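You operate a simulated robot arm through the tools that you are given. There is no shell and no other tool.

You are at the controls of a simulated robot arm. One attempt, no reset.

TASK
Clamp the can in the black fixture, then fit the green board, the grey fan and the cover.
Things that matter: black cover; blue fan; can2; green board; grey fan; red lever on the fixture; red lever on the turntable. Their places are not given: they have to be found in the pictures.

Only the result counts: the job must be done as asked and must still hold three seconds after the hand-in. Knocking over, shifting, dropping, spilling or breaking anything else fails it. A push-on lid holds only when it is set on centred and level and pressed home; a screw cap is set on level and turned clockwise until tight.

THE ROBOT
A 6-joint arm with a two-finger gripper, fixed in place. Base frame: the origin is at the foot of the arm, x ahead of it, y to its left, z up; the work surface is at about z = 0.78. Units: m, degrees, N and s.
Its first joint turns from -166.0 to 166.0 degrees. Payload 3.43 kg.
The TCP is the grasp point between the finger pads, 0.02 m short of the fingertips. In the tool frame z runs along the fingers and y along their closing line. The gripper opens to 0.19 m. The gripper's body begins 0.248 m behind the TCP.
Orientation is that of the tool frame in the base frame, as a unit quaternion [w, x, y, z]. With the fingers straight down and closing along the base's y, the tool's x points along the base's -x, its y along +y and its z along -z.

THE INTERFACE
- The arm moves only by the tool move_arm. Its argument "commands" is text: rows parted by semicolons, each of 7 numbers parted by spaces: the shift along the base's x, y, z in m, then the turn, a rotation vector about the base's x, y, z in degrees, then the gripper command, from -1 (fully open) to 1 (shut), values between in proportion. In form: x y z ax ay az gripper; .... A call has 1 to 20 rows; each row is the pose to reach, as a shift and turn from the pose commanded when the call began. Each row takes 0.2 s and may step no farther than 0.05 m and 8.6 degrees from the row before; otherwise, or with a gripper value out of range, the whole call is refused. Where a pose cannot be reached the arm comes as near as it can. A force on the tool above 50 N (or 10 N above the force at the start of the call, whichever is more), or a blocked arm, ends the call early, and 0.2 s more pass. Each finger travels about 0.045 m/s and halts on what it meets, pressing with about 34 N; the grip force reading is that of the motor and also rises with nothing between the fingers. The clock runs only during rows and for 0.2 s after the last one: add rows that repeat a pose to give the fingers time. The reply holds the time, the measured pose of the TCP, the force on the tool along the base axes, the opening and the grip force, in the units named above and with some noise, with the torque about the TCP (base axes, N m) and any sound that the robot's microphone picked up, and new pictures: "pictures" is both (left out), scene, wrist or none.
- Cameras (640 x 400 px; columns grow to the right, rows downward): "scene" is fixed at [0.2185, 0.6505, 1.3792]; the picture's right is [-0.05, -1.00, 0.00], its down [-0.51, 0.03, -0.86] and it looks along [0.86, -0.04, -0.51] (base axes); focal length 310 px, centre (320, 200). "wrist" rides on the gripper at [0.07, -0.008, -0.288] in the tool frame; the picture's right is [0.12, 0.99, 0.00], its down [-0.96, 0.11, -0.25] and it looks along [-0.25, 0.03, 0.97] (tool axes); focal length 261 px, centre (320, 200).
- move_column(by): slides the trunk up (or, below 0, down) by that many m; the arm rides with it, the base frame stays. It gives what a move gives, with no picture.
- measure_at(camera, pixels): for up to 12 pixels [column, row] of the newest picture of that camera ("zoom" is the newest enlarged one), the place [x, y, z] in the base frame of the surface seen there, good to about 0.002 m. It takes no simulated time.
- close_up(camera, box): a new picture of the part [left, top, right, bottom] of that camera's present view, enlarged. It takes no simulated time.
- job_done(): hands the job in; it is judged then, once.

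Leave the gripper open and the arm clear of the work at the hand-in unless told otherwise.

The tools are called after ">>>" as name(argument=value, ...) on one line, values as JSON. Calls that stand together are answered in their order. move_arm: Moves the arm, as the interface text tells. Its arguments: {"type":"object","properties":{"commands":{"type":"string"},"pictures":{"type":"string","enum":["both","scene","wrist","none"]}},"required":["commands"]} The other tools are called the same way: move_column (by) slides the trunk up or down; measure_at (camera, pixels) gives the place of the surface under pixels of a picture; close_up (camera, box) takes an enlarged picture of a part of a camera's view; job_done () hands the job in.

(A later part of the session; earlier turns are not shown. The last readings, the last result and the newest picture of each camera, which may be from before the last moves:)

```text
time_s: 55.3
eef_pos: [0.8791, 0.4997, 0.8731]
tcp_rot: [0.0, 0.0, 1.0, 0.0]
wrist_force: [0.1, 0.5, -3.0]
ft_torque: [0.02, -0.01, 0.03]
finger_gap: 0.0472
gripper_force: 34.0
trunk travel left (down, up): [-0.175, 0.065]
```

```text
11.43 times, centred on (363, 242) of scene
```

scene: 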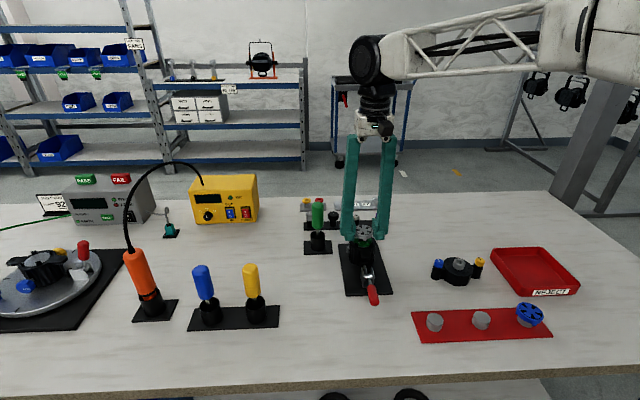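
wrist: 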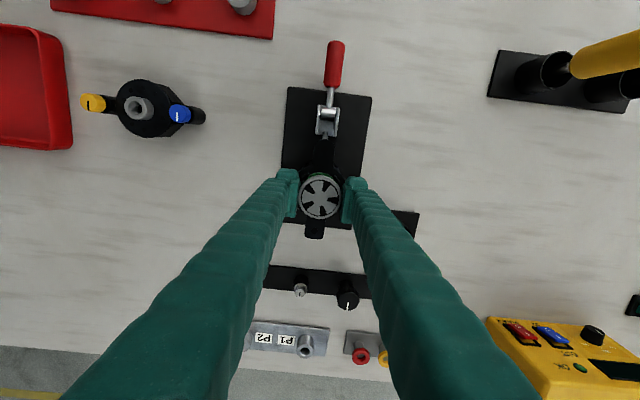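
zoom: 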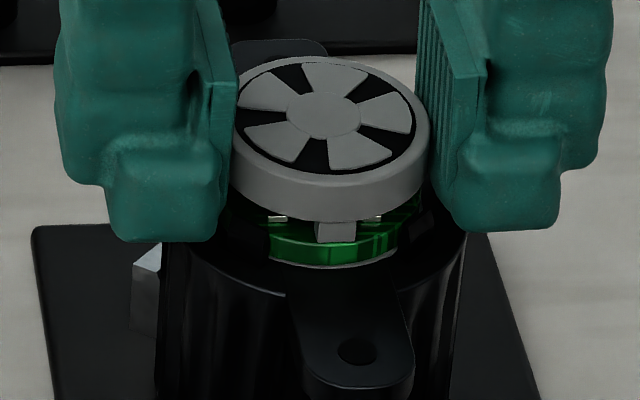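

The legs are just above the board's rim. I keep lowering 1 mm at a time until I feel contact.

>>> move_arm(commands="0 0 -0.001 0 0 0 0.6; 0 0 -0.002 0 0 0 0.6; 0 0 -0.002 0 0 0 0.6", pictures="none")

>>> close_up(camera="scene", box=[345, 224, 381, 259])

```text
time_s: 56.1
eef_pos: [0.8788, 0.4996, 0.8713]
tcp_rot: [0.001, 0.0, 1.0, 0.001]
wrist_force: [2.8, 0.9, 13.0]
ft_torque: [0.0, -0.03, 0.01]
finger_gap: 0.0469
gripper_force: 33.9
trunk travel left (down, up): [-0.175, 0.065]
```

```text
11.43 times, centred on (363, 242) of scene
```

zoom: 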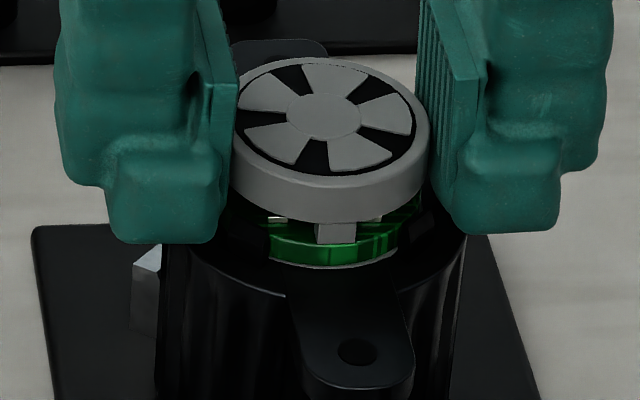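

Contact (13 N) with the legs at about the board's top. I zoom in on the front leg.

>>> close_up(camera="scene", box=[354, 238, 374, 254])

>>> measure_at(camera="zoom", pixels=[[320, 120], [320, 150], [320, 160], [320, 170], [400, 150], [400, 170], [400, 190], [250, 170], [250, 190], [290, 60], [320, 200]])

```text
16.00 times, centred on (364, 246) of scene
```

zoom: 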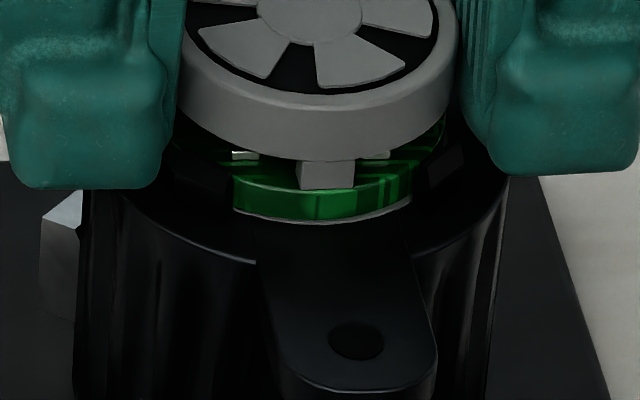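

```text
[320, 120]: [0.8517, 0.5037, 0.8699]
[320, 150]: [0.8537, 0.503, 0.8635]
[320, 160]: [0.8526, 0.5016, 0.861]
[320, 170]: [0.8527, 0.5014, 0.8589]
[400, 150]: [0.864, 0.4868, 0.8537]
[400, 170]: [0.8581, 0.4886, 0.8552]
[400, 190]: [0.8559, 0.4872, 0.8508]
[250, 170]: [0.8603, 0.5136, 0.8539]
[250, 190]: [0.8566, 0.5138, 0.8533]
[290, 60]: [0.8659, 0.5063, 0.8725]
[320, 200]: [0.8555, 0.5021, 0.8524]
```

The legs stand on the board's rim with the chip cleared below the disc. I relieve the pressure and open slowly.

>>> move_arm(commands="0 0 0.0005 0 0 0 0.6; 0 0 0.001 0 0 0 0.52; 0 0 0.001 0 0 0 0.49; 0 0 0.001 0 0 0 0.47; 0 0 0.001 0 0 0 0.44; 0 0 0.001 0 0 0 0.4", pictures="wrist")

>>> close_up(camera="wrist", box=[275, 160, 365, 225])

>>> measure_at(camera="zoom", pixels=[[325, 105], [310, 345], [195, 225], [435, 245], [250, 140], [395, 320], [395, 135], [240, 320], [318, 228]])

>>> close_up(camera="scene", box=[345, 224, 381, 259])

```text
time_s: 57.5
eef_pos: [0.8791, 0.5, 0.8721]
tcp_rot: [0.001, 0.0, 1.0, 0.0]
wrist_force: [0.5, -0.5, -0.1]
ft_torque: [0.02, 0.02, 0.0]
finger_gap: 0.0568
gripper_force: 0.1
trunk travel left (down, up): [-0.175, 0.065]
```

wrist: 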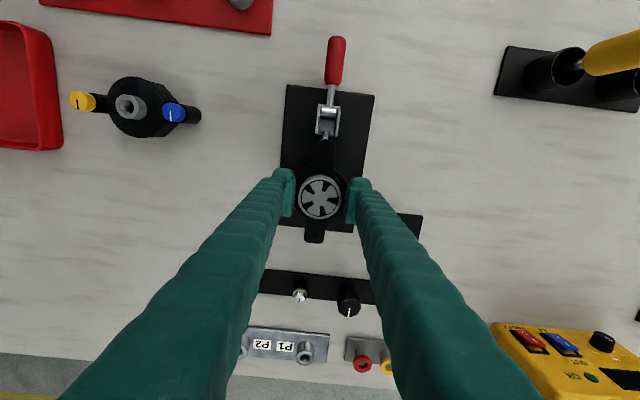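

```text
6.15 times, centred on (320, 192) of wrist
```

zoom: 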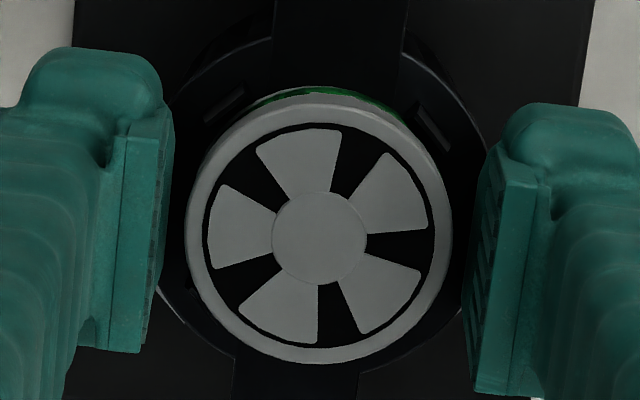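

```text
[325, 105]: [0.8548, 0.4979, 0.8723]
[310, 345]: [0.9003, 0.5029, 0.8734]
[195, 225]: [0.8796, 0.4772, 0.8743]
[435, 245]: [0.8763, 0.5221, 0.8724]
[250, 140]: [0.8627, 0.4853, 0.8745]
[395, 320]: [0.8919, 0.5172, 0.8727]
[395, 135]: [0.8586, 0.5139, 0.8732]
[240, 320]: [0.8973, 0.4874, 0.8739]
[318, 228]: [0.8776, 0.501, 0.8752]
```

```text
11.43 times, centred on (363, 242) of scene
```

zoom: 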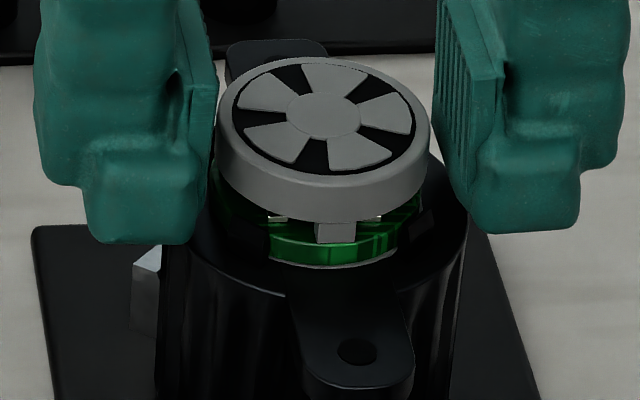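

The fan stands level at z≈0.873, centre ≈(0.8776, 0.5006). I raise, close the fingers, and press gently on its top to check it is seated.

>>> move_arm(commands="0 0 0.005 0 0 0 0.35; 0 0 0.025 0 0 0 0.35; 0 0 0.05 0 0 0 0.6; 0 0 0.05 0 0 0 1; 0 0 0.05 0 0 0 1; 0 0 0.05 0 0 0 1; -0.0015 0.0008 0.032 0 0 0 1; -0.0015 0.0008 0.026 0 0 0 1", pictures="none")

>>> close_up(camera="scene", box=[340, 215, 390, 268])

```text
time_s: 59.3
eef_pos: [0.8781, 0.5015, 0.8973]
tcp_rot: [0.0, -0.001, 1.0, 0.0]
wrist_force: [0.0, 0.1, -0.3]
ft_torque: [-0.01, -0.04, -0.02]
finger_gap: 0.0
gripper_force: 33.7
trunk travel left (down, up): [-0.175, 0.065]
```

```text
7.55 times, centred on (365, 242) of scene
```

zoom: 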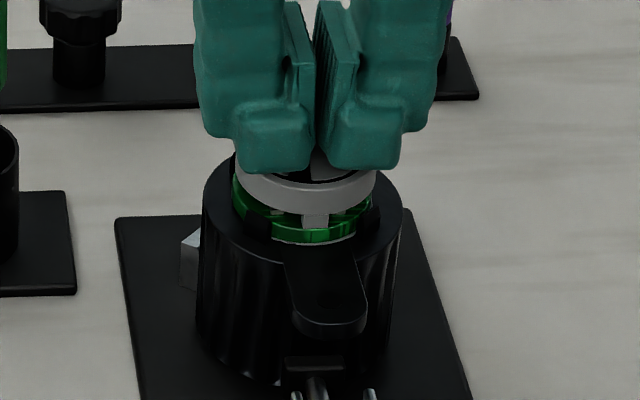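

I press down in 1 mm steps, watching the force.

>>> move_arm(commands="0 0 -0.002 0 0 0 1; 0 0 -0.004 0 0 0 1; 0 0 -0.005 0 0 0 1; 0 0 -0.006 0 0 0 1", pictures="none")

```text
time_s: 60.3
eef_pos: [0.877, 0.502, 0.8923]
tcp_rot: [0.0, 0.0, 1.0, 0.0]
wrist_force: [-0.6, 0.6, 0.1]
ft_torque: [-0.02, 0.01, -0.01]
finger_gap: 0.0001
gripper_force: 33.5
trunk travel left (down, up): [-0.175, 0.065]
```

>>> move_arm(commands="0 0 -0.001 0 0 0 1; 0 0 -0.002 0 0 0 1; 0 0 -0.003 0 0 0 1; 0 0 -0.003 0 0 0 1", pictures="none")

```text
time_s: 61.3
eef_pos: [0.8771, 0.501, 0.8918]
tcp_rot: [0.0, 0.0, 1.0, 0.0]
wrist_force: [-0.5, -2.7, 21.3]
ft_torque: [-0.07, 0.01, -0.02]
finger_gap: 0.006
gripper_force: 34.4
trunk travel left (down, up): [-0.175, 0.065]
```

The fan resists at the same height (21 N), so it is seated. I lift and check that it has not moved.

>>> move_arm(commands="0 0 0.005 0 0 0 1; 0 0 0.04 0 0 0 0.8; 0 -0.03 0.07 0 0 0 0.3; 0 -0.06 0.08 0 0 0 0.3; 0 -0.06 0.08 0 0 0 0.3", pictures="both")

>>> close_up(camera="scene", box=[345, 224, 381, 259])

>>> close_up(camera="scene", box=[425, 248, 495, 292])

```text
time_s: 62.5
eef_pos: [0.8782, 0.4413, 0.9686]
tcp_rot: [0.0, -0.001, 1.0, 0.0]
wrist_force: [0.0, 0.2, 0.4]
ft_torque: [0.03, -0.05, 0.03]
finger_gap: 0.0664
gripper_force: 0.0
trunk travel left (down, up): [-0.175, 0.065]
```

scene: 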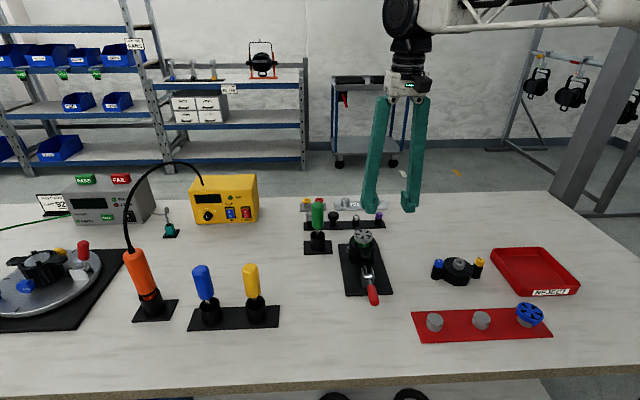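
wrist: 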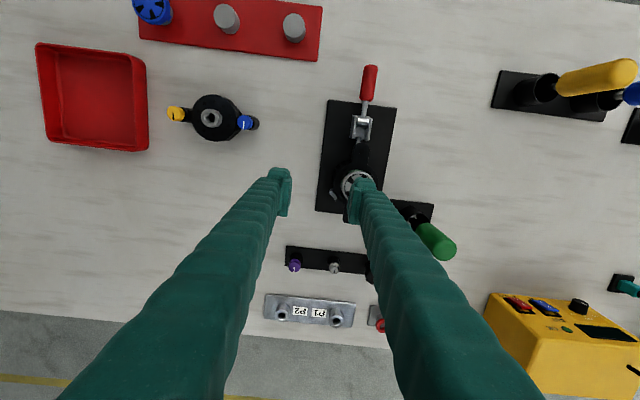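

```text
11.43 times, centred on (363, 242) of scene
```

zoom: 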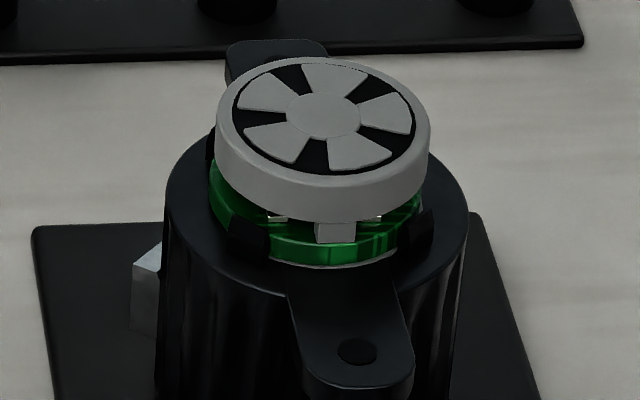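

```text
9.09 times, centred on (460, 270) of scene
```

zoom: 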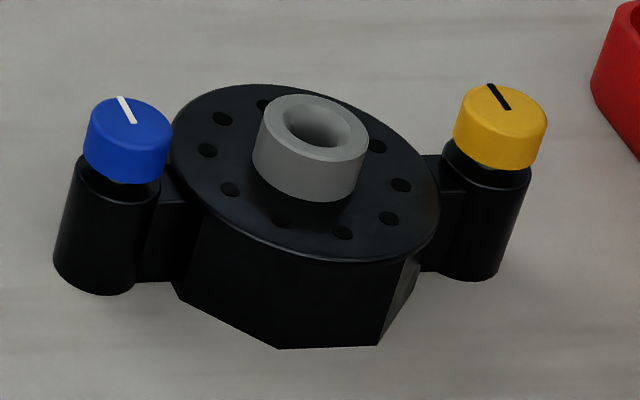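

The fan is in place and level. Next the cover at ≈(0.805, 0.262): I move above it and turn the tool −90° about z so the fingers will close along x on its flats, opening to 0.10.

>>> move_arm(commands="-0.01 -0.02 0.005 0 0 -8 0; -0.02 -0.04 0.005 0 0 -16 -0.053; -0.03 -0.06 0.005 0 0 -24 -0.053; -0.04 -0.08 0.005 0 0 -32 -0.053; -0.045 -0.1 0.005 0 0 -40 -0.053; -0.05 -0.12 0.005 0 0 -48 -0.053; -0.055 -0.14 0.005 0 0 -56 -0.053; -0.06 -0.155 0.005 0 0 -64 -0.053; -0.065 -0.165 0.005 0 0 -72 -0.053; -0.07 -0.175 0.005 0 0 -80 -0.053; -0.073 -0.179 0.005 0 0 -85 -0.053; -0.073 -0.179 0.005 0 0 -90 -0.053; -0.073 -0.179 0.005 0 0 -90 -0.053", pictures="both")

```text
time_s: 65.3
eef_pos: [0.8027, 0.263, 0.9752]
tcp_rot: [0.0, 0.708, 0.707, 0.0]
wrist_force: [1.3, -0.1, 0.4]
ft_torque: [-0.01, -0.03, -0.01]
finger_gap: 0.1001
gripper_force: 0.0
trunk travel left (down, up): [-0.175, 0.065]
```

scene: 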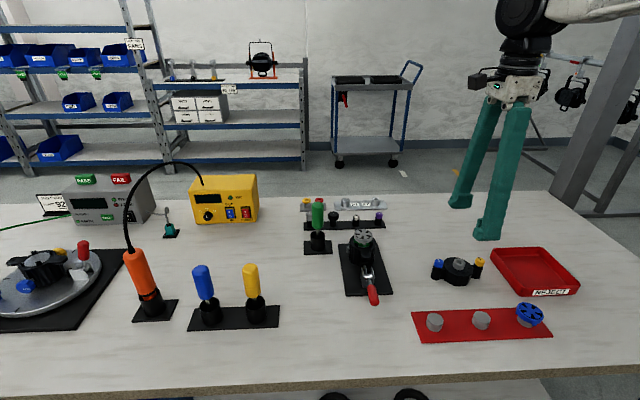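
wrist: 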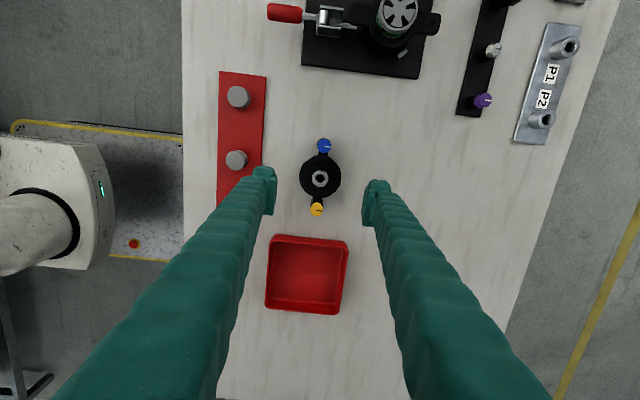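

The cover now lies between the fingers, which close along x. I zoom in and measure its centre and orientation.

>>> close_up(camera="wrist", box=[280, 130, 360, 220])

>>> measure_at(camera="zoom", pixels=[[338, 66], [310, 348], [235, 210], [405, 210], [320, 122], [320, 290], [320, 205], [286, 205], [356, 205], [320, 172], [318, 240]])

```text
4.44 times, centred on (320, 175) of wrist
```

zoom: 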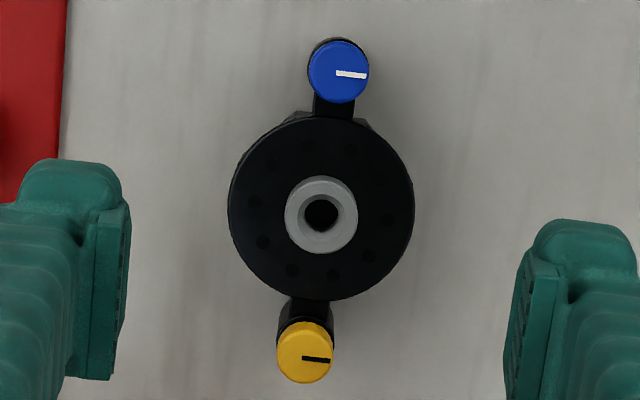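

```text
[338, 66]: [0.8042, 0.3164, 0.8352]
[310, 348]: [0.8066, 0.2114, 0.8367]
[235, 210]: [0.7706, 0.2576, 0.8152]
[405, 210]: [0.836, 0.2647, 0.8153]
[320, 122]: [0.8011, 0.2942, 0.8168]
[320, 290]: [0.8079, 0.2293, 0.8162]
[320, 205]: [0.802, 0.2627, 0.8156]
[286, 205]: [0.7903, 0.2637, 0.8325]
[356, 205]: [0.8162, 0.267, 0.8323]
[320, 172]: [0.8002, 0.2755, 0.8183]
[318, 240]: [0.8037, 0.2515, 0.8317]
```

Cover centre ≈(0.8042, 0.2615), aligned with y. I take another pose reading and descend above it, first to z≈0.87.

>>> move_arm(commands="0.001 -0.001 -0.04 0 0 0 -0.053; 0.001 -0.001 -0.08 0 0 0 -0.053; 0.001 -0.001 -0.105 0 0 0 -0.053; 0.001 -0.001 -0.105 0 0 0 -0.053", pictures="wrist")

>>> move_arm(commands="0 0 0 0 0 0 -0.053", pictures="none")

>>> move_arm(commands="0 0 0 0 0 0 -0.053", pictures="none")

>>> close_up(camera="wrist", box=[260, 140, 380, 240])

```text
time_s: 66.3
eef_pos: [0.8055, 0.2628, 0.8703]
tcp_rot: [0.0, 0.707, 0.707, 0.0]
wrist_force: [0.4, 0.4, 0.6]
ft_torque: [0.01, 0.01, -0.02]
finger_gap: 0.1001
gripper_force: 0.1
trunk travel left (down, up): [-0.175, 0.065]
```

wrist: 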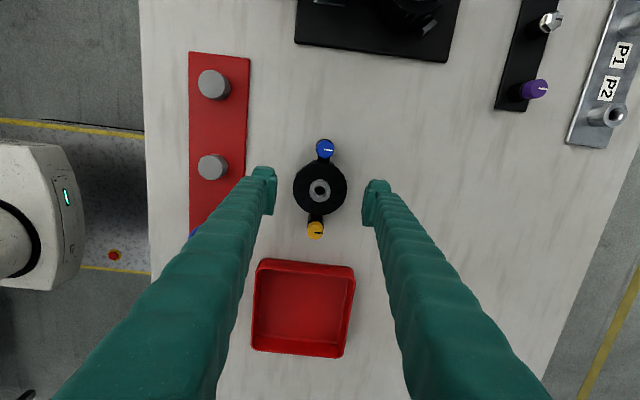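

```text
time_s: 66.7
eef_pos: [0.8038, 0.2609, 0.8708]
tcp_rot: [0.0, 0.706, 0.708, 0.0]
wrist_force: [0.2, -0.3, -0.8]
ft_torque: [-0.03, 0.01, 0.0]
finger_gap: 0.0999
gripper_force: 0.1
trunk travel left (down, up): [-0.175, 0.065]
```

```text
time_s: 67.1
eef_pos: [0.8046, 0.2618, 0.8709]
tcp_rot: [0.0, 0.707, 0.707, 0.0]
wrist_force: [-0.1, 0.2, 0.0]
ft_torque: [0.02, -0.02, -0.01]
finger_gap: 0.0999
gripper_force: 0.0
trunk travel left (down, up): [-0.175, 0.065]
```

```text
4.00 times, centred on (320, 190) of wrist
```

zoom: 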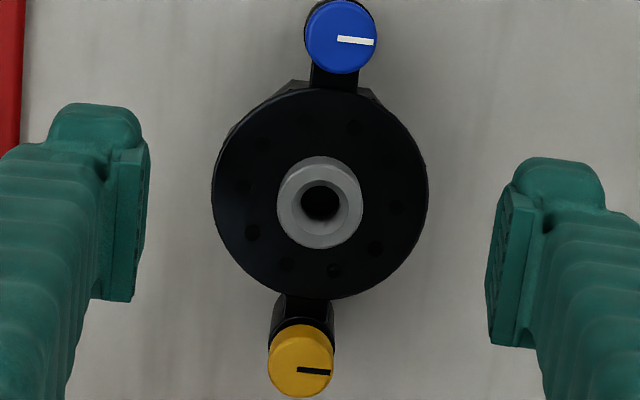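

TCP ≈(0.8046, 0.2618, 0.8707), well centred over the cover. I descend to z≈0.806 and then close.

>>> move_arm(commands="0 0 -0.03 0 0 0 -0.053; 0 0 -0.05 0 0 0 -0.053; 0 0 -0.06 0 0 0 -0.053; 0 0 -0.0645 0 0 0 -0.053; 0 0 -0.0645 0 0 0 0.1; 0 0 -0.0645 0 0 0 0.2; 0 0 -0.0645 0 0 0 0.26; 0 0 -0.0645 0 0 0 0.3; 0 0 -0.0645 0 0 0 0.35; 0 0 -0.0645 0 0 0 0.35", pictures="both")

>>> close_up(camera="scene", box=[420, 235, 500, 295])

>>> close_up(camera="wrist", box=[260, 140, 380, 240])

```text
time_s: 69.3
eef_pos: [0.8042, 0.2604, 0.8051]
tcp_rot: [0.001, 0.707, 0.707, 0.0]
wrist_force: [-1.0, -0.7, 0.0]
ft_torque: [0.02, 0.04, 0.01]
finger_gap: 0.0724
gripper_force: 33.9
trunk travel left (down, up): [-0.175, 0.065]
```

scene: 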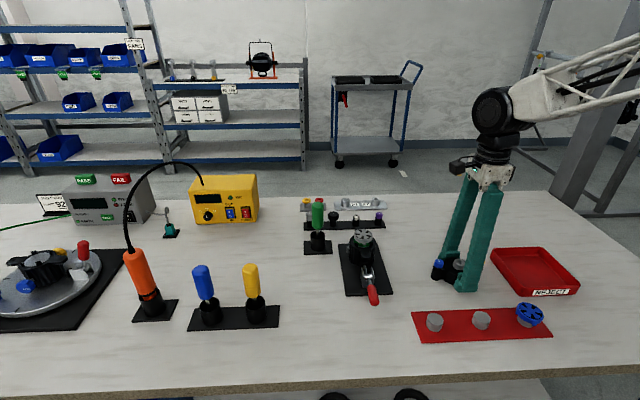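
wrist: 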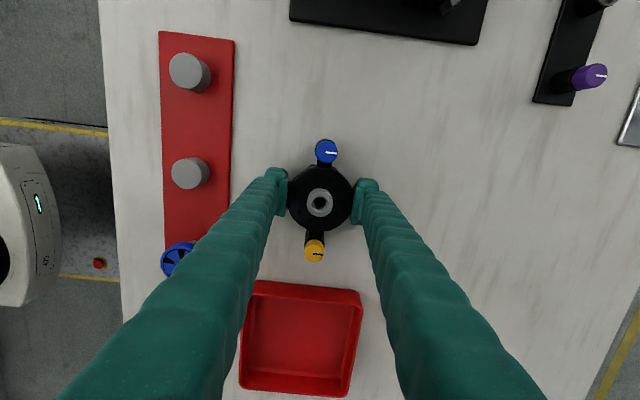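

```text
6.67 times, centred on (460, 265) of scene
```

zoom: 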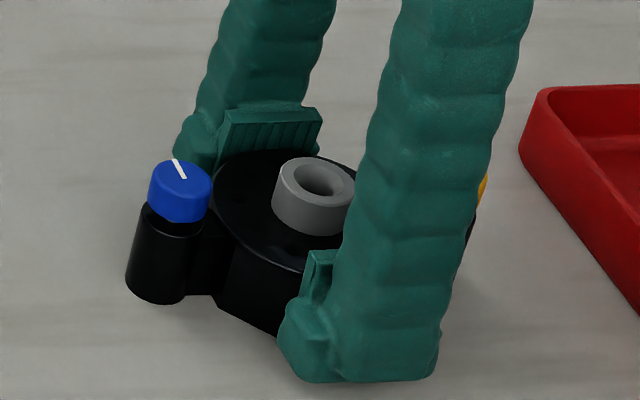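

```text
4.00 times, centred on (320, 190) of wrist
```

zoom: 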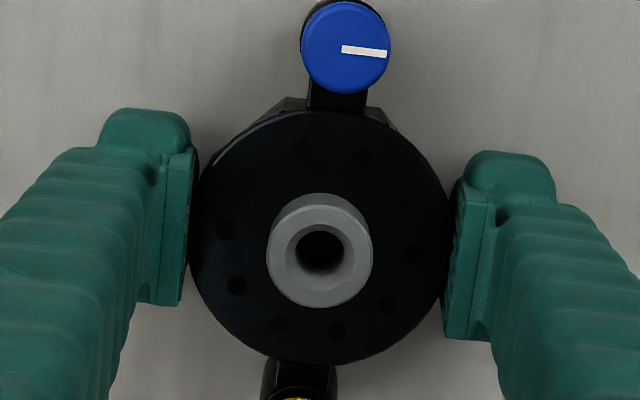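

Gripped at 0.0724 m, 34 N. I lift 3 cm slowly and check that it stays level.

>>> move_arm(commands="0 0 0.005 0 0 0 0.4; 0 0 0.01 0 0 0 0.4; 0 0 0.02 0 0 0 0.4; 0 0 0.03 0 0 0 0.4; 0 0 0.03 0 0 0 0.4", pictures="wrist")

>>> close_up(camera="scene", box=[420, 225, 500, 285])

>>> close_up(camera="wrist", box=[260, 130, 380, 270])

>>> measure_at(camera="zoom", pixels=[[335, 70], [305, 338], [240, 160], [400, 250], [240, 250], [390, 160], [310, 130], [300, 285], [320, 200]])

```text
time_s: 70.5
eef_pos: [0.8051, 0.2623, 0.8341]
tcp_rot: [0.001, 0.707, 0.707, 0.0]
wrist_force: [-1.0, -0.1, -2.3]
ft_torque: [0.0, 0.01, 0.02]
finger_gap: 0.0721
gripper_force: 34.3
trunk travel left (down, up): [-0.175, 0.065]
```

wrist: 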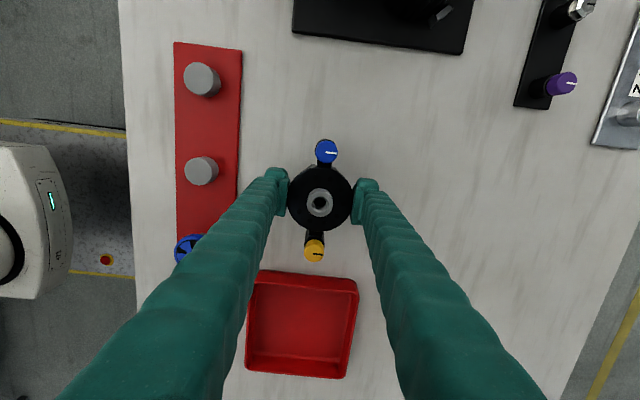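

```text
6.67 times, centred on (460, 255) of scene
```

zoom: 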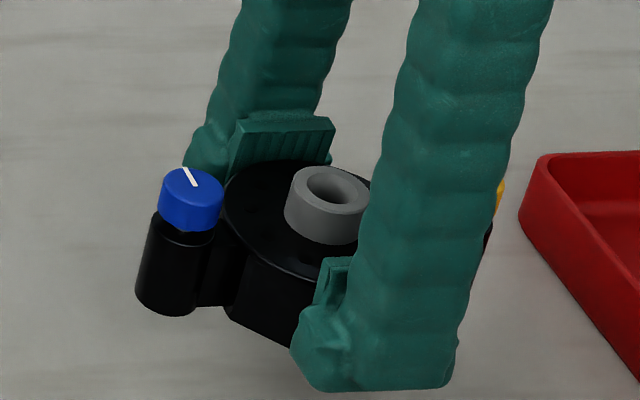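

```text
2.86 times, centred on (320, 200) of wrist
```

zoom: 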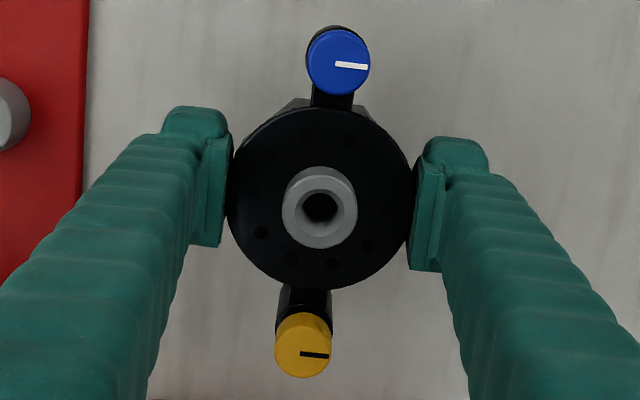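

```text
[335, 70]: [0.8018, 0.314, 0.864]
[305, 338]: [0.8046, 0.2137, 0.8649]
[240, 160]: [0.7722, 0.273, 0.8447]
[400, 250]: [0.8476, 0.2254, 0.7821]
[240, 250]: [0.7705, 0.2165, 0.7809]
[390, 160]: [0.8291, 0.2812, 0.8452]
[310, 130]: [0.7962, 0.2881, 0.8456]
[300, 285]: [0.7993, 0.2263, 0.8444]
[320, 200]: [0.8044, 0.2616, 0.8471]
```

The cover is level in the grip (both knobs at ≈0.8645). I lift it high, then carry it over to the can while turning +90° back so its posts align with the ears along x.

>>> move_arm(commands="0 0 0.045 0 0 0 0.4; 0 0 0.09 0 0 0 0.4; 0 0 0.135 0 0 0 0.4; 0.0066 0.0217 0.135 0 0 8.18 0.4; 0.0132 0.0434 0.135 0 0 16.36 0.4; 0.0198 0.0652 0.135 0 0 24.55 0.4; 0.0264 0.0869 0.135 0 0 32.73 0.4; 0.033 0.1086 0.135 0 0 40.91 0.4; 0.0396 0.1303 0.135 0 0 49.09 0.4; 0.0462 0.152 0.135 0 0 57.27 0.4; 0.0528 0.1737 0.135 0 0 65.45 0.4; 0.0594 0.1955 0.135 0 0 73.64 0.4; 0.066 0.2172 0.135 0 0 81.82 0.4; 0.0726 0.2389 0.135 0 0 90 0.4; 0.0726 0.2389 0.135 0 0 90 0.4; 0.0726 0.2389 0.135 0 0 90 0.4", pictures="both")

>>> close_up(camera="wrist", box=[260, 130, 380, 270])

>>> close_up(camera="scene", box=[325, 170, 405, 270])

```text
time_s: 73.9
eef_pos: [0.8771, 0.5014, 0.9698]
tcp_rot: [0.0, 0.0, 1.0, -0.001]
wrist_force: [-0.4, -0.7, -1.9]
ft_torque: [0.01, 0.01, -0.02]
finger_gap: 0.0722
gripper_force: 34.4
trunk travel left (down, up): [-0.175, 0.065]
```

scene: 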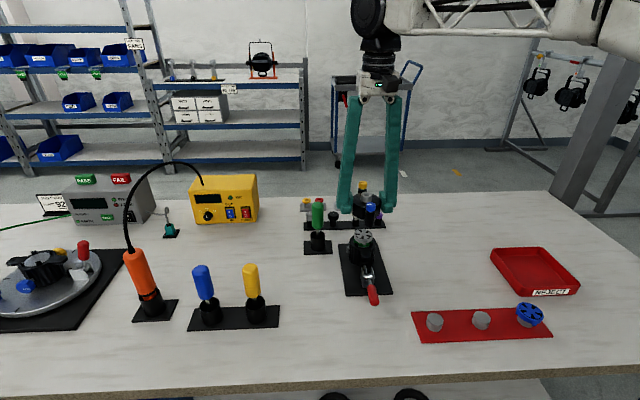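
wrist: 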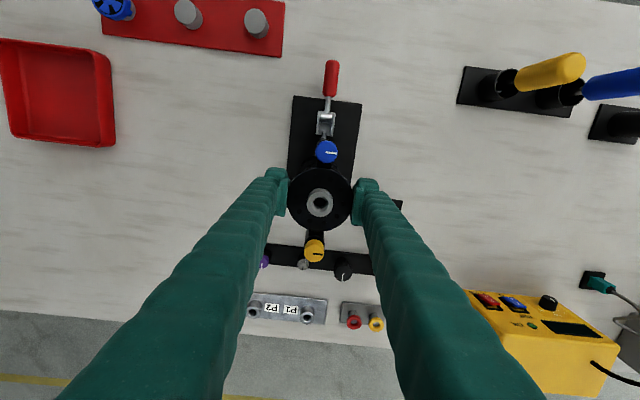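

```text
2.86 times, centred on (320, 200) of wrist
```

zoom: 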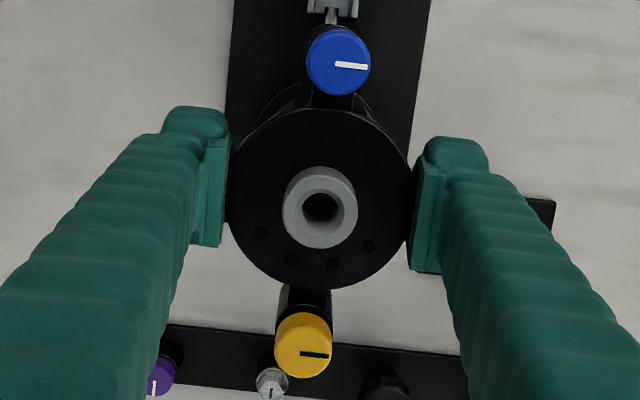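

```text
4.00 times, centred on (365, 220) of scene
```

zoom: 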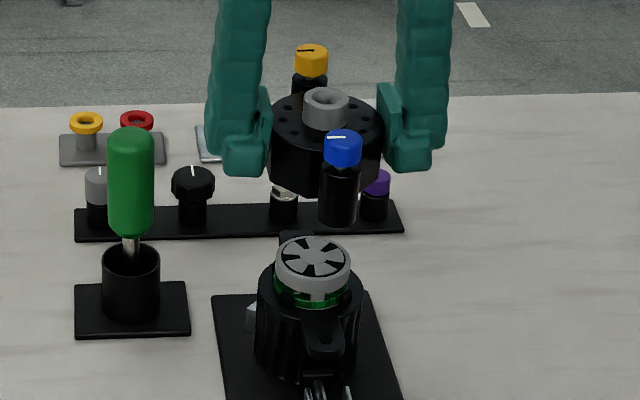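

The cover hovers over the can with its posts along x. I measure knob positions and the hub to get its centre.

>>> measure_at(camera="zoom", pixels=[[343, 150], [336, 165], [311, 58], [325, 98], [342, 195], [342, 220], [311, 85], [300, 130], [270, 110], [384, 130]])

>>> close_up(camera="wrist", box=[280, 130, 360, 270])

>>> measure_at(camera="zoom", pixels=[[337, 62], [304, 345], [337, 42], [337, 82], [316, 62], [358, 62], [304, 325], [304, 365], [284, 345], [325, 345]])

```text
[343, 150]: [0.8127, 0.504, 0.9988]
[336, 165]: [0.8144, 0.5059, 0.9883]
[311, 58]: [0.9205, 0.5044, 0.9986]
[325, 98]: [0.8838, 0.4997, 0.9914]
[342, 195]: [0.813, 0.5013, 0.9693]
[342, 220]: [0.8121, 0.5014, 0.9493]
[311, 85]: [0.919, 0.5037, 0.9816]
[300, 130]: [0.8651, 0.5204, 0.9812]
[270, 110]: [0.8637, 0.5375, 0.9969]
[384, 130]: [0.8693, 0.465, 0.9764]
```

```text
2.86 times, centred on (320, 200) of wrist
```

zoom: 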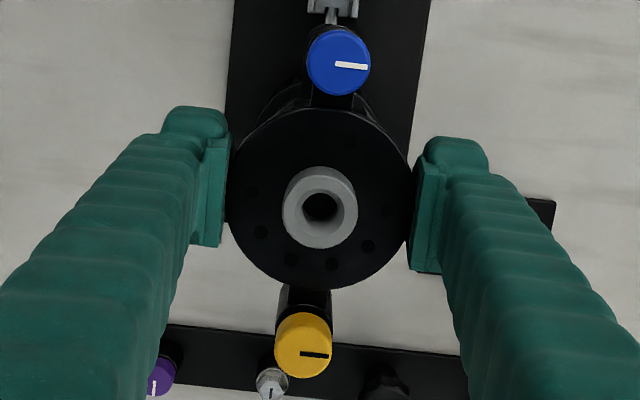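

```text
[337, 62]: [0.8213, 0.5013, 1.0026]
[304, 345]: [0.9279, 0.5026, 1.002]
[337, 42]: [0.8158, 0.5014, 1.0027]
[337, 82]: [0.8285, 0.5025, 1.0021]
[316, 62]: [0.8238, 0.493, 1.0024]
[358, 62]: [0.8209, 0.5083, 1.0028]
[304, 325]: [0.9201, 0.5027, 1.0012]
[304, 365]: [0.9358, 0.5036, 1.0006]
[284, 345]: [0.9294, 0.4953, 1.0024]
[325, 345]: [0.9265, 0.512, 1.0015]
```

I lower until the cover's underside is just above the fan (TCP ≈0.905) and compare posts against ears.

>>> move_arm(commands="0 0 -0.03 0 0 0 0.4; 0 0 -0.055 0 0 0 0.4; 0 0 -0.065 0 0 0 0.4; 0 0 -0.065 0 0 0 0.4", pictures="both")

>>> close_up(camera="scene", box=[335, 205, 395, 280])

>>> close_up(camera="wrist", box=[270, 120, 370, 270])

```text
time_s: 74.9
eef_pos: [0.8751, 0.4985, 0.9052]
tcp_rot: [0.0, 0.0, 1.0, 0.0]
wrist_force: [-0.4, -0.7, -2.3]
ft_torque: [0.0, -0.03, 0.03]
finger_gap: 0.0723
gripper_force: 33.4
trunk travel left (down, up): [-0.175, 0.065]
```

scene: 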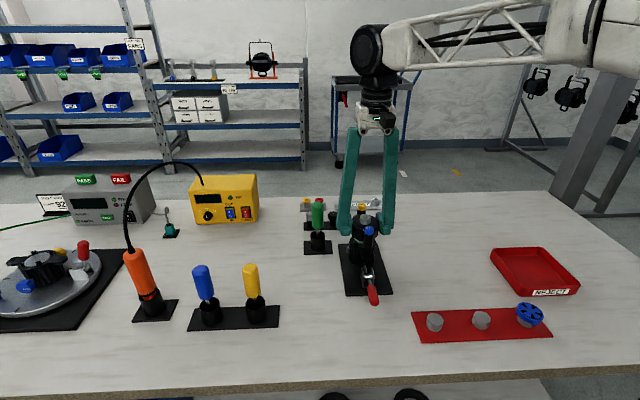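
wrist: 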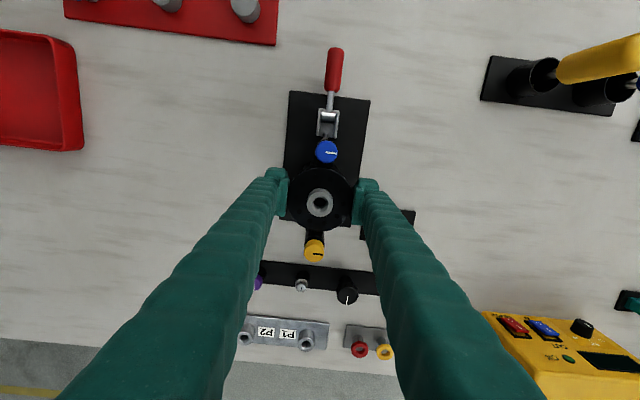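

```text
5.33 times, centred on (365, 242) of scene
```

zoom: 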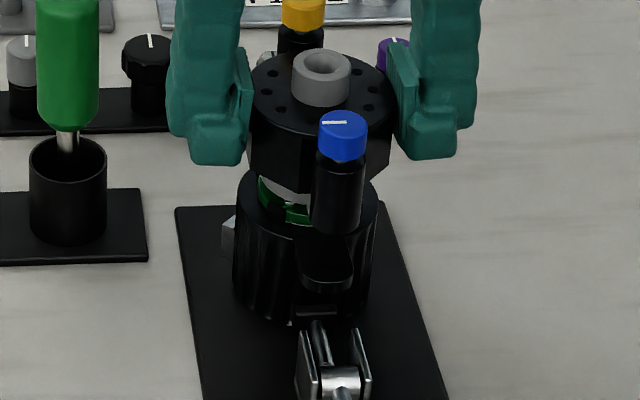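

```text
2.67 times, centred on (320, 195) of wrist
```

zoom: 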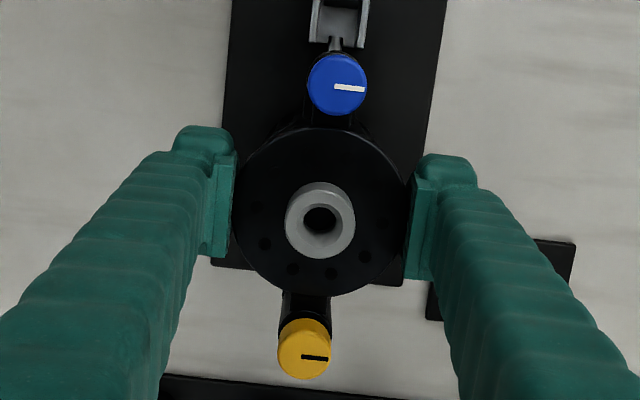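

>>> measure_at(camera="zoom", pixels=[[338, 190], [338, 215], [338, 228], [315, 215], [360, 215], [328, 282], [328, 270], [305, 280], [350, 280], [343, 150], [320, 62], [302, 15]])

>>> move_arm(commands="0 0 0 0 0 0 0.4", pictures="none")

>>> move_arm(commands="0 0 0 0 0 0 0.4", pictures="none")

>>> move_arm(commands="0 0 0 0 0 0 0.4", pictures="none")

```text
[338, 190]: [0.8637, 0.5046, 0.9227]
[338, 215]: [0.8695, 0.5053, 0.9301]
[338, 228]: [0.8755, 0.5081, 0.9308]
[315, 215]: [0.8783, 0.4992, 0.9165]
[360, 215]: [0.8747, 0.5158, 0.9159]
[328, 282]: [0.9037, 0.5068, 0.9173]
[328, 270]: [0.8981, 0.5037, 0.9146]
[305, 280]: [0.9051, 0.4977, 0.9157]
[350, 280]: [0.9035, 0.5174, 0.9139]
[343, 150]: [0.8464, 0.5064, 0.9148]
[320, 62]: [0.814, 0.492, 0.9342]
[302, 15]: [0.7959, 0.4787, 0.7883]
```

```text
time_s: 75.3
eef_pos: [0.8754, 0.4992, 0.9043]
tcp_rot: [0.0, 0.0, 1.0, 0.0]
wrist_force: [0.2, 0.2, -2.5]
ft_torque: [0.03, 0.02, 0.02]
finger_gap: 0.0721
gripper_force: 34.2
trunk travel left (down, up): [-0.175, 0.065]
```

```text
time_s: 75.7
eef_pos: [0.8765, 0.5, 0.9048]
tcp_rot: [-0.001, 0.0, 1.0, 0.001]
wrist_force: [-0.3, 0.5, -3.0]
ft_torque: [-0.03, 0.03, -0.01]
finger_gap: 0.0721
gripper_force: 33.3
trunk travel left (down, up): [-0.175, 0.065]
```

```text
time_s: 76.1
eef_pos: [0.8748, 0.4996, 0.9051]
tcp_rot: [0.0, 0.0, 1.0, 0.0]
wrist_force: [-0.8, -0.4, -1.2]
ft_torque: [-0.05, 0.0, 0.01]
finger_gap: 0.0722
gripper_force: 34.1
trunk travel left (down, up): [-0.175, 0.065]
```

Averaged TCP ≈(0.8755, 0.4993). I redo the scene zoom to measure post and ear directly.

>>> close_up(camera="scene", box=[335, 205, 395, 280])

>>> measure_at(camera="zoom", pixels=[[338, 190], [338, 215], [338, 228], [315, 215], [360, 215], [328, 282], [328, 274], [305, 280], [350, 280], [342, 118], [320, 62], [302, 15]])

>>> close_up(camera="wrist", box=[280, 130, 360, 270])

>>> measure_at(camera="zoom", pixels=[[337, 62], [304, 345], [310, 62], [365, 62], [280, 345], [328, 345], [235, 200], [405, 200], [286, 205], [356, 205], [320, 175], [320, 240]])

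```text
5.33 times, centred on (365, 242) of scene
```

zoom: 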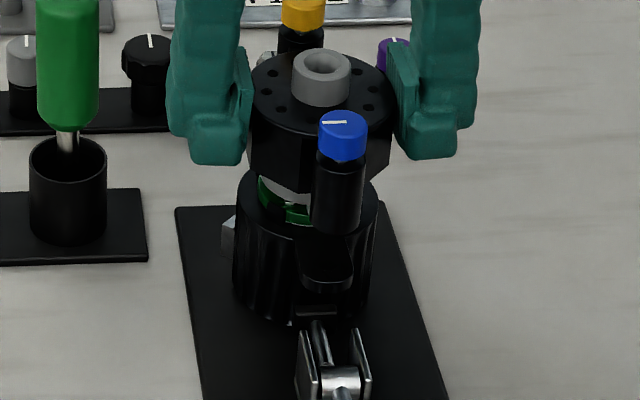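

```text
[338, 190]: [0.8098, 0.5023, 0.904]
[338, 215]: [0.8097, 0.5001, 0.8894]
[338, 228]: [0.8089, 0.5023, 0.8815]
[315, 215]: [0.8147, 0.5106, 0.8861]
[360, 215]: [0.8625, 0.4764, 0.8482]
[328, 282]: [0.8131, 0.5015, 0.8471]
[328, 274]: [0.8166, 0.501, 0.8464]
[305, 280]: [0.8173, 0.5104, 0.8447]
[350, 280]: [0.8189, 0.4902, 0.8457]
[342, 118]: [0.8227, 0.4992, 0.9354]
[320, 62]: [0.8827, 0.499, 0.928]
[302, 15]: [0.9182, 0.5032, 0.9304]
```

```text
2.86 times, centred on (320, 200) of wrist
```

zoom: 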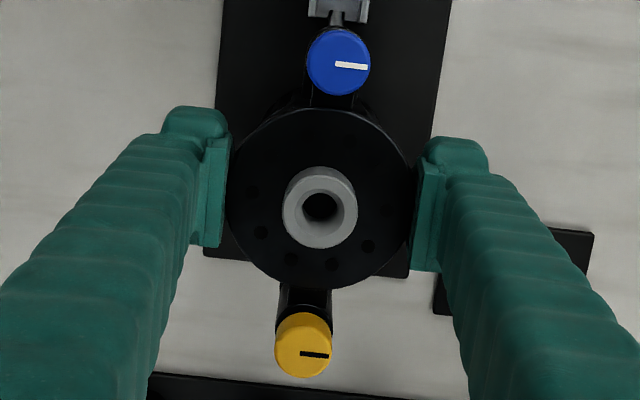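

```text
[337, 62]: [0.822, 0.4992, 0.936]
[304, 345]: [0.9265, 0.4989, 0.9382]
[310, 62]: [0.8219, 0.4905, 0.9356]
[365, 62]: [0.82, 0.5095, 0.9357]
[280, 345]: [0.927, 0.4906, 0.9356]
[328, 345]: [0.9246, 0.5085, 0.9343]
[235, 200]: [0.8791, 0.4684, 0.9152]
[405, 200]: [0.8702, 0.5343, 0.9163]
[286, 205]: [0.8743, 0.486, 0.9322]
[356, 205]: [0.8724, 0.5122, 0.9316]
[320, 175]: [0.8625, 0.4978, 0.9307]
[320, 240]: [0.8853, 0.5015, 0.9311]
```

Cover centre ≈(0.8741, 0.4998); can centre ≈(0.8773, 0.5006). I shift +0.0032 in x and +0.0008 in y, then re-measure before lowering.

>>> move_arm(commands="0.0016 0.0004 0 0 0 0 0.4; 0.0032 0.0008 0 0 0 0 0.4; 0.0032 0.0008 0 0 0 0 0.4", pictures="wrist")

>>> move_arm(commands="0 0 0 0 0 0 0.4", pictures="both")

>>> close_up(camera="wrist", box=[280, 130, 360, 270])

>>> measure_at(camera="zoom", pixels=[[337, 62], [304, 345], [310, 62], [365, 62], [280, 345], [328, 345], [286, 205], [356, 205], [320, 173], [320, 243]])

>>> close_up(camera="scene", box=[345, 215, 385, 275])

```text
time_s: 76.9
eef_pos: [0.881, 0.5008, 0.9051]
tcp_rot: [0.0, 0.0, 1.0, 0.0]
wrist_force: [-0.2, -0.6, -1.7]
ft_torque: [0.02, -0.01, 0.05]
finger_gap: 0.0722
gripper_force: 34.0
trunk travel left (down, up): [-0.175, 0.065]
```

wrist: 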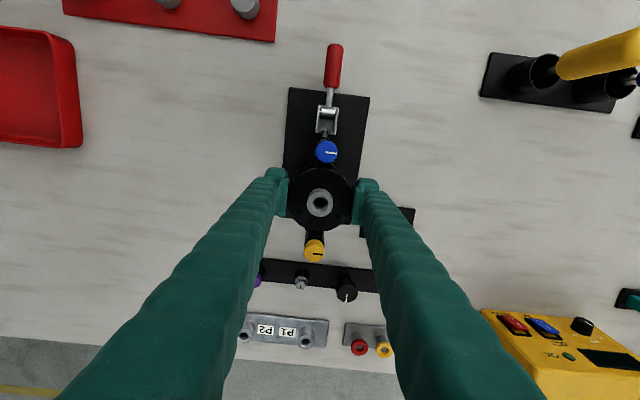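

```text
time_s: 77.3
eef_pos: [0.8797, 0.5008, 0.905]
tcp_rot: [-0.001, -0.001, 1.0, -0.001]
wrist_force: [0.4, 0.1, -1.6]
ft_torque: [0.01, -0.05, -0.01]
finger_gap: 0.072
gripper_force: 33.6
trunk travel left (down, up): [-0.175, 0.065]
```

scene: 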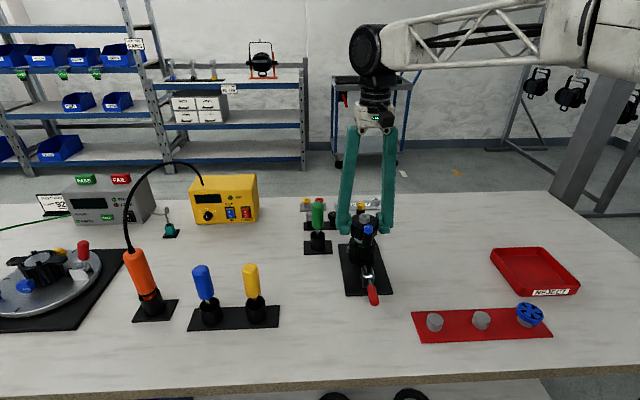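
wrist: 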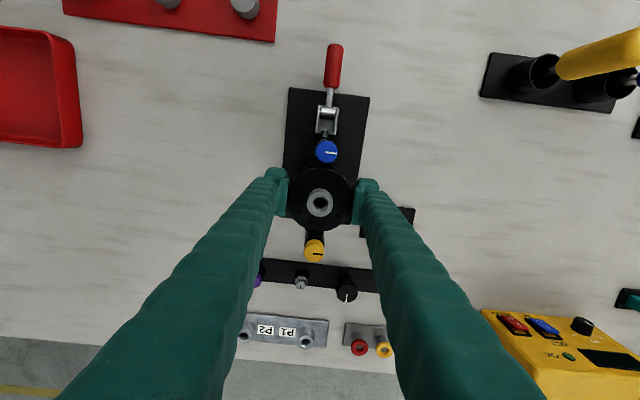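

```text
2.86 times, centred on (320, 200) of wrist
```

zoom: 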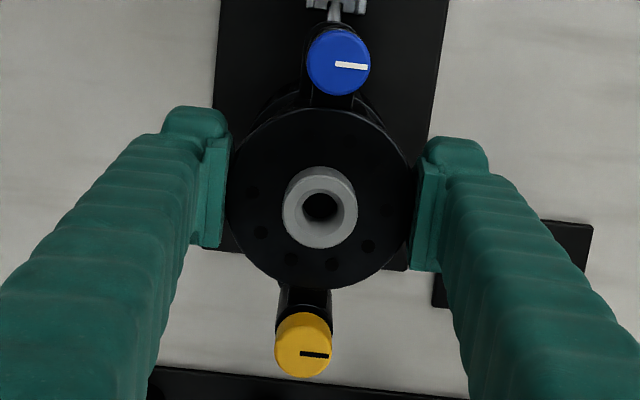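

```text
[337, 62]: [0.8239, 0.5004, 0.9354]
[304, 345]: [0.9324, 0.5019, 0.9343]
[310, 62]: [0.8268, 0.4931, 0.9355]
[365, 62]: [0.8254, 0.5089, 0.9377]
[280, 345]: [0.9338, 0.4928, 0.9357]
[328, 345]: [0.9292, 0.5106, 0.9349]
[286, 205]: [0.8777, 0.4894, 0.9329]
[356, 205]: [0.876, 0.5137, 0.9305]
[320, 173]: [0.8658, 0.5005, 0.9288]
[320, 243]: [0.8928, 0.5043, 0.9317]
```

```text
6.67 times, centred on (365, 245) of scene
```

zoom: 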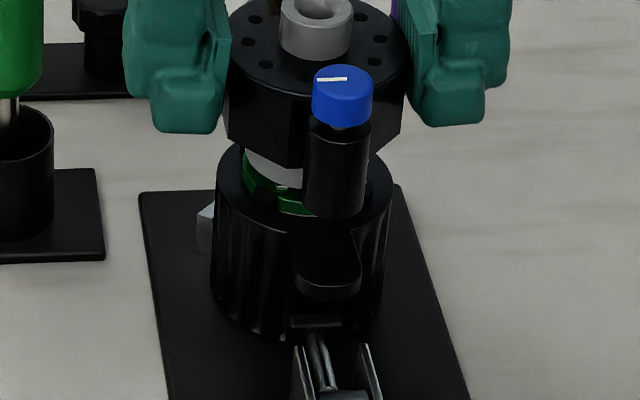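

Now centre ≈(0.8787, 0.5013), slightly past. I shift back −0.0013/−0.0006 and lower to about 8 mm above seating, then measure again.

>>> move_arm(commands="-0.0013 -0.0006 0 0 0 0 0.4; -0.0013 -0.0006 -0.006 0 0 0 0.4; -0.0013 -0.0006 -0.012 0 0 0 0.4; -0.0013 -0.0006 -0.018 0 0 0 0.4; -0.0013 -0.0006 -0.024 0 0 0 0.4; -0.0013 -0.0006 -0.024 0 0 0 0.4", pictures="wrist")

>>> move_arm(commands="0 0 0 0 0 0 0.4", pictures="both")

>>> close_up(camera="wrist", box=[280, 130, 360, 270])

>>> measure_at(camera="zoom", pixels=[[337, 62], [304, 345], [310, 62], [365, 62], [280, 345], [328, 345], [286, 205], [356, 205], [320, 173], [320, 243]])

>>> close_up(camera="scene", box=[345, 215, 385, 275])

>>> measure_at(camera="zoom", pixels=[[335, 190], [335, 220], [305, 215], [362, 215], [327, 285], [327, 292], [300, 275], [355, 275], [340, 100], [250, 205], [380, 200]])

```text
time_s: 78.7
eef_pos: [0.8786, 0.5027, 0.8803]
tcp_rot: [0.0, -0.001, 1.0, 0.0]
wrist_force: [0.2, -0.1, -1.6]
ft_torque: [-0.03, 0.01, -0.01]
finger_gap: 0.0723
gripper_force: 33.7
trunk travel left (down, up): [-0.175, 0.065]
```

wrist: 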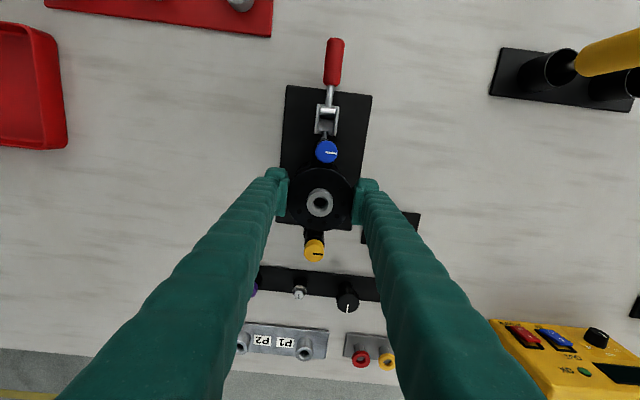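

```text
time_s: 79.1
eef_pos: [0.8796, 0.5014, 0.8798]
tcp_rot: [-0.001, -0.001, 1.0, 0.0]
wrist_force: [0.8, -0.5, -1.8]
ft_torque: [-0.02, -0.04, 0.02]
finger_gap: 0.0722
gripper_force: 33.8
trunk travel left (down, up): [-0.175, 0.065]
```

scene: 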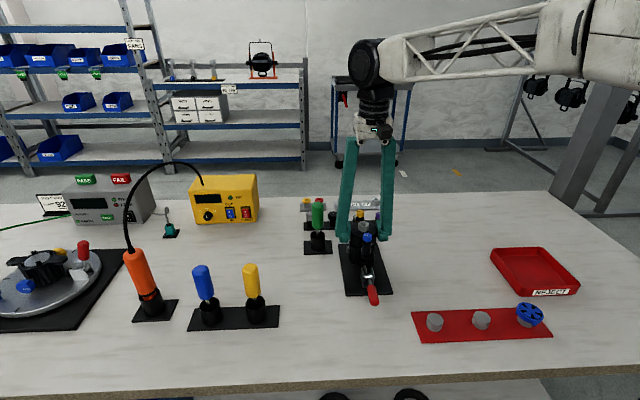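
wrist: 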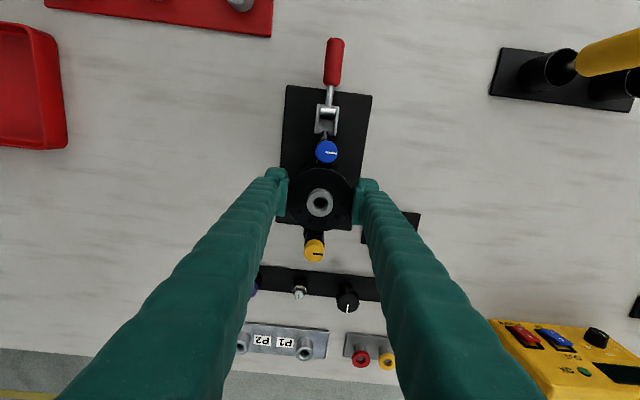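

```text
2.86 times, centred on (320, 200) of wrist
```

zoom: 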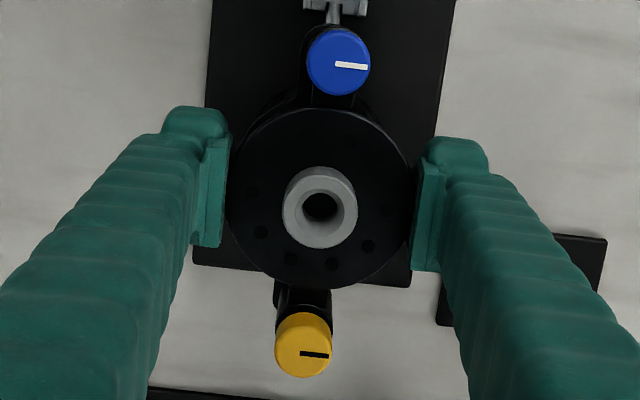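

```text
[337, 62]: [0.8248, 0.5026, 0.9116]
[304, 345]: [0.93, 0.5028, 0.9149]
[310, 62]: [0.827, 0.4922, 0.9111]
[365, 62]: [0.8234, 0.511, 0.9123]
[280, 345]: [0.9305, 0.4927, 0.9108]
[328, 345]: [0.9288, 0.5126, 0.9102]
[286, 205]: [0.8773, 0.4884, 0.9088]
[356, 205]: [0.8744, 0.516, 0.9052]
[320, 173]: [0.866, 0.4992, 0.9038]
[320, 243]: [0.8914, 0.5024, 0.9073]
```

```text
6.67 times, centred on (365, 245) of scene
```

zoom: 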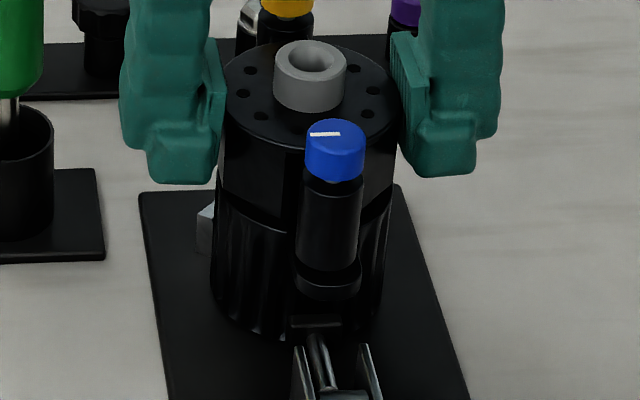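

```text
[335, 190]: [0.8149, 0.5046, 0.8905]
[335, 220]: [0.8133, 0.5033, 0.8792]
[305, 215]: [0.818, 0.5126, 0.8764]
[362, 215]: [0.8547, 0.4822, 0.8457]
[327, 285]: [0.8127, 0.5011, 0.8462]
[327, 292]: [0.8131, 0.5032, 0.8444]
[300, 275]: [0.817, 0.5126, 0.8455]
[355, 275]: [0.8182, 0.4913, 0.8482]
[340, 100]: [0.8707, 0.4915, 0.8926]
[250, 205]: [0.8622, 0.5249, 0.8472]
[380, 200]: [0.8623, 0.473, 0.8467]
```

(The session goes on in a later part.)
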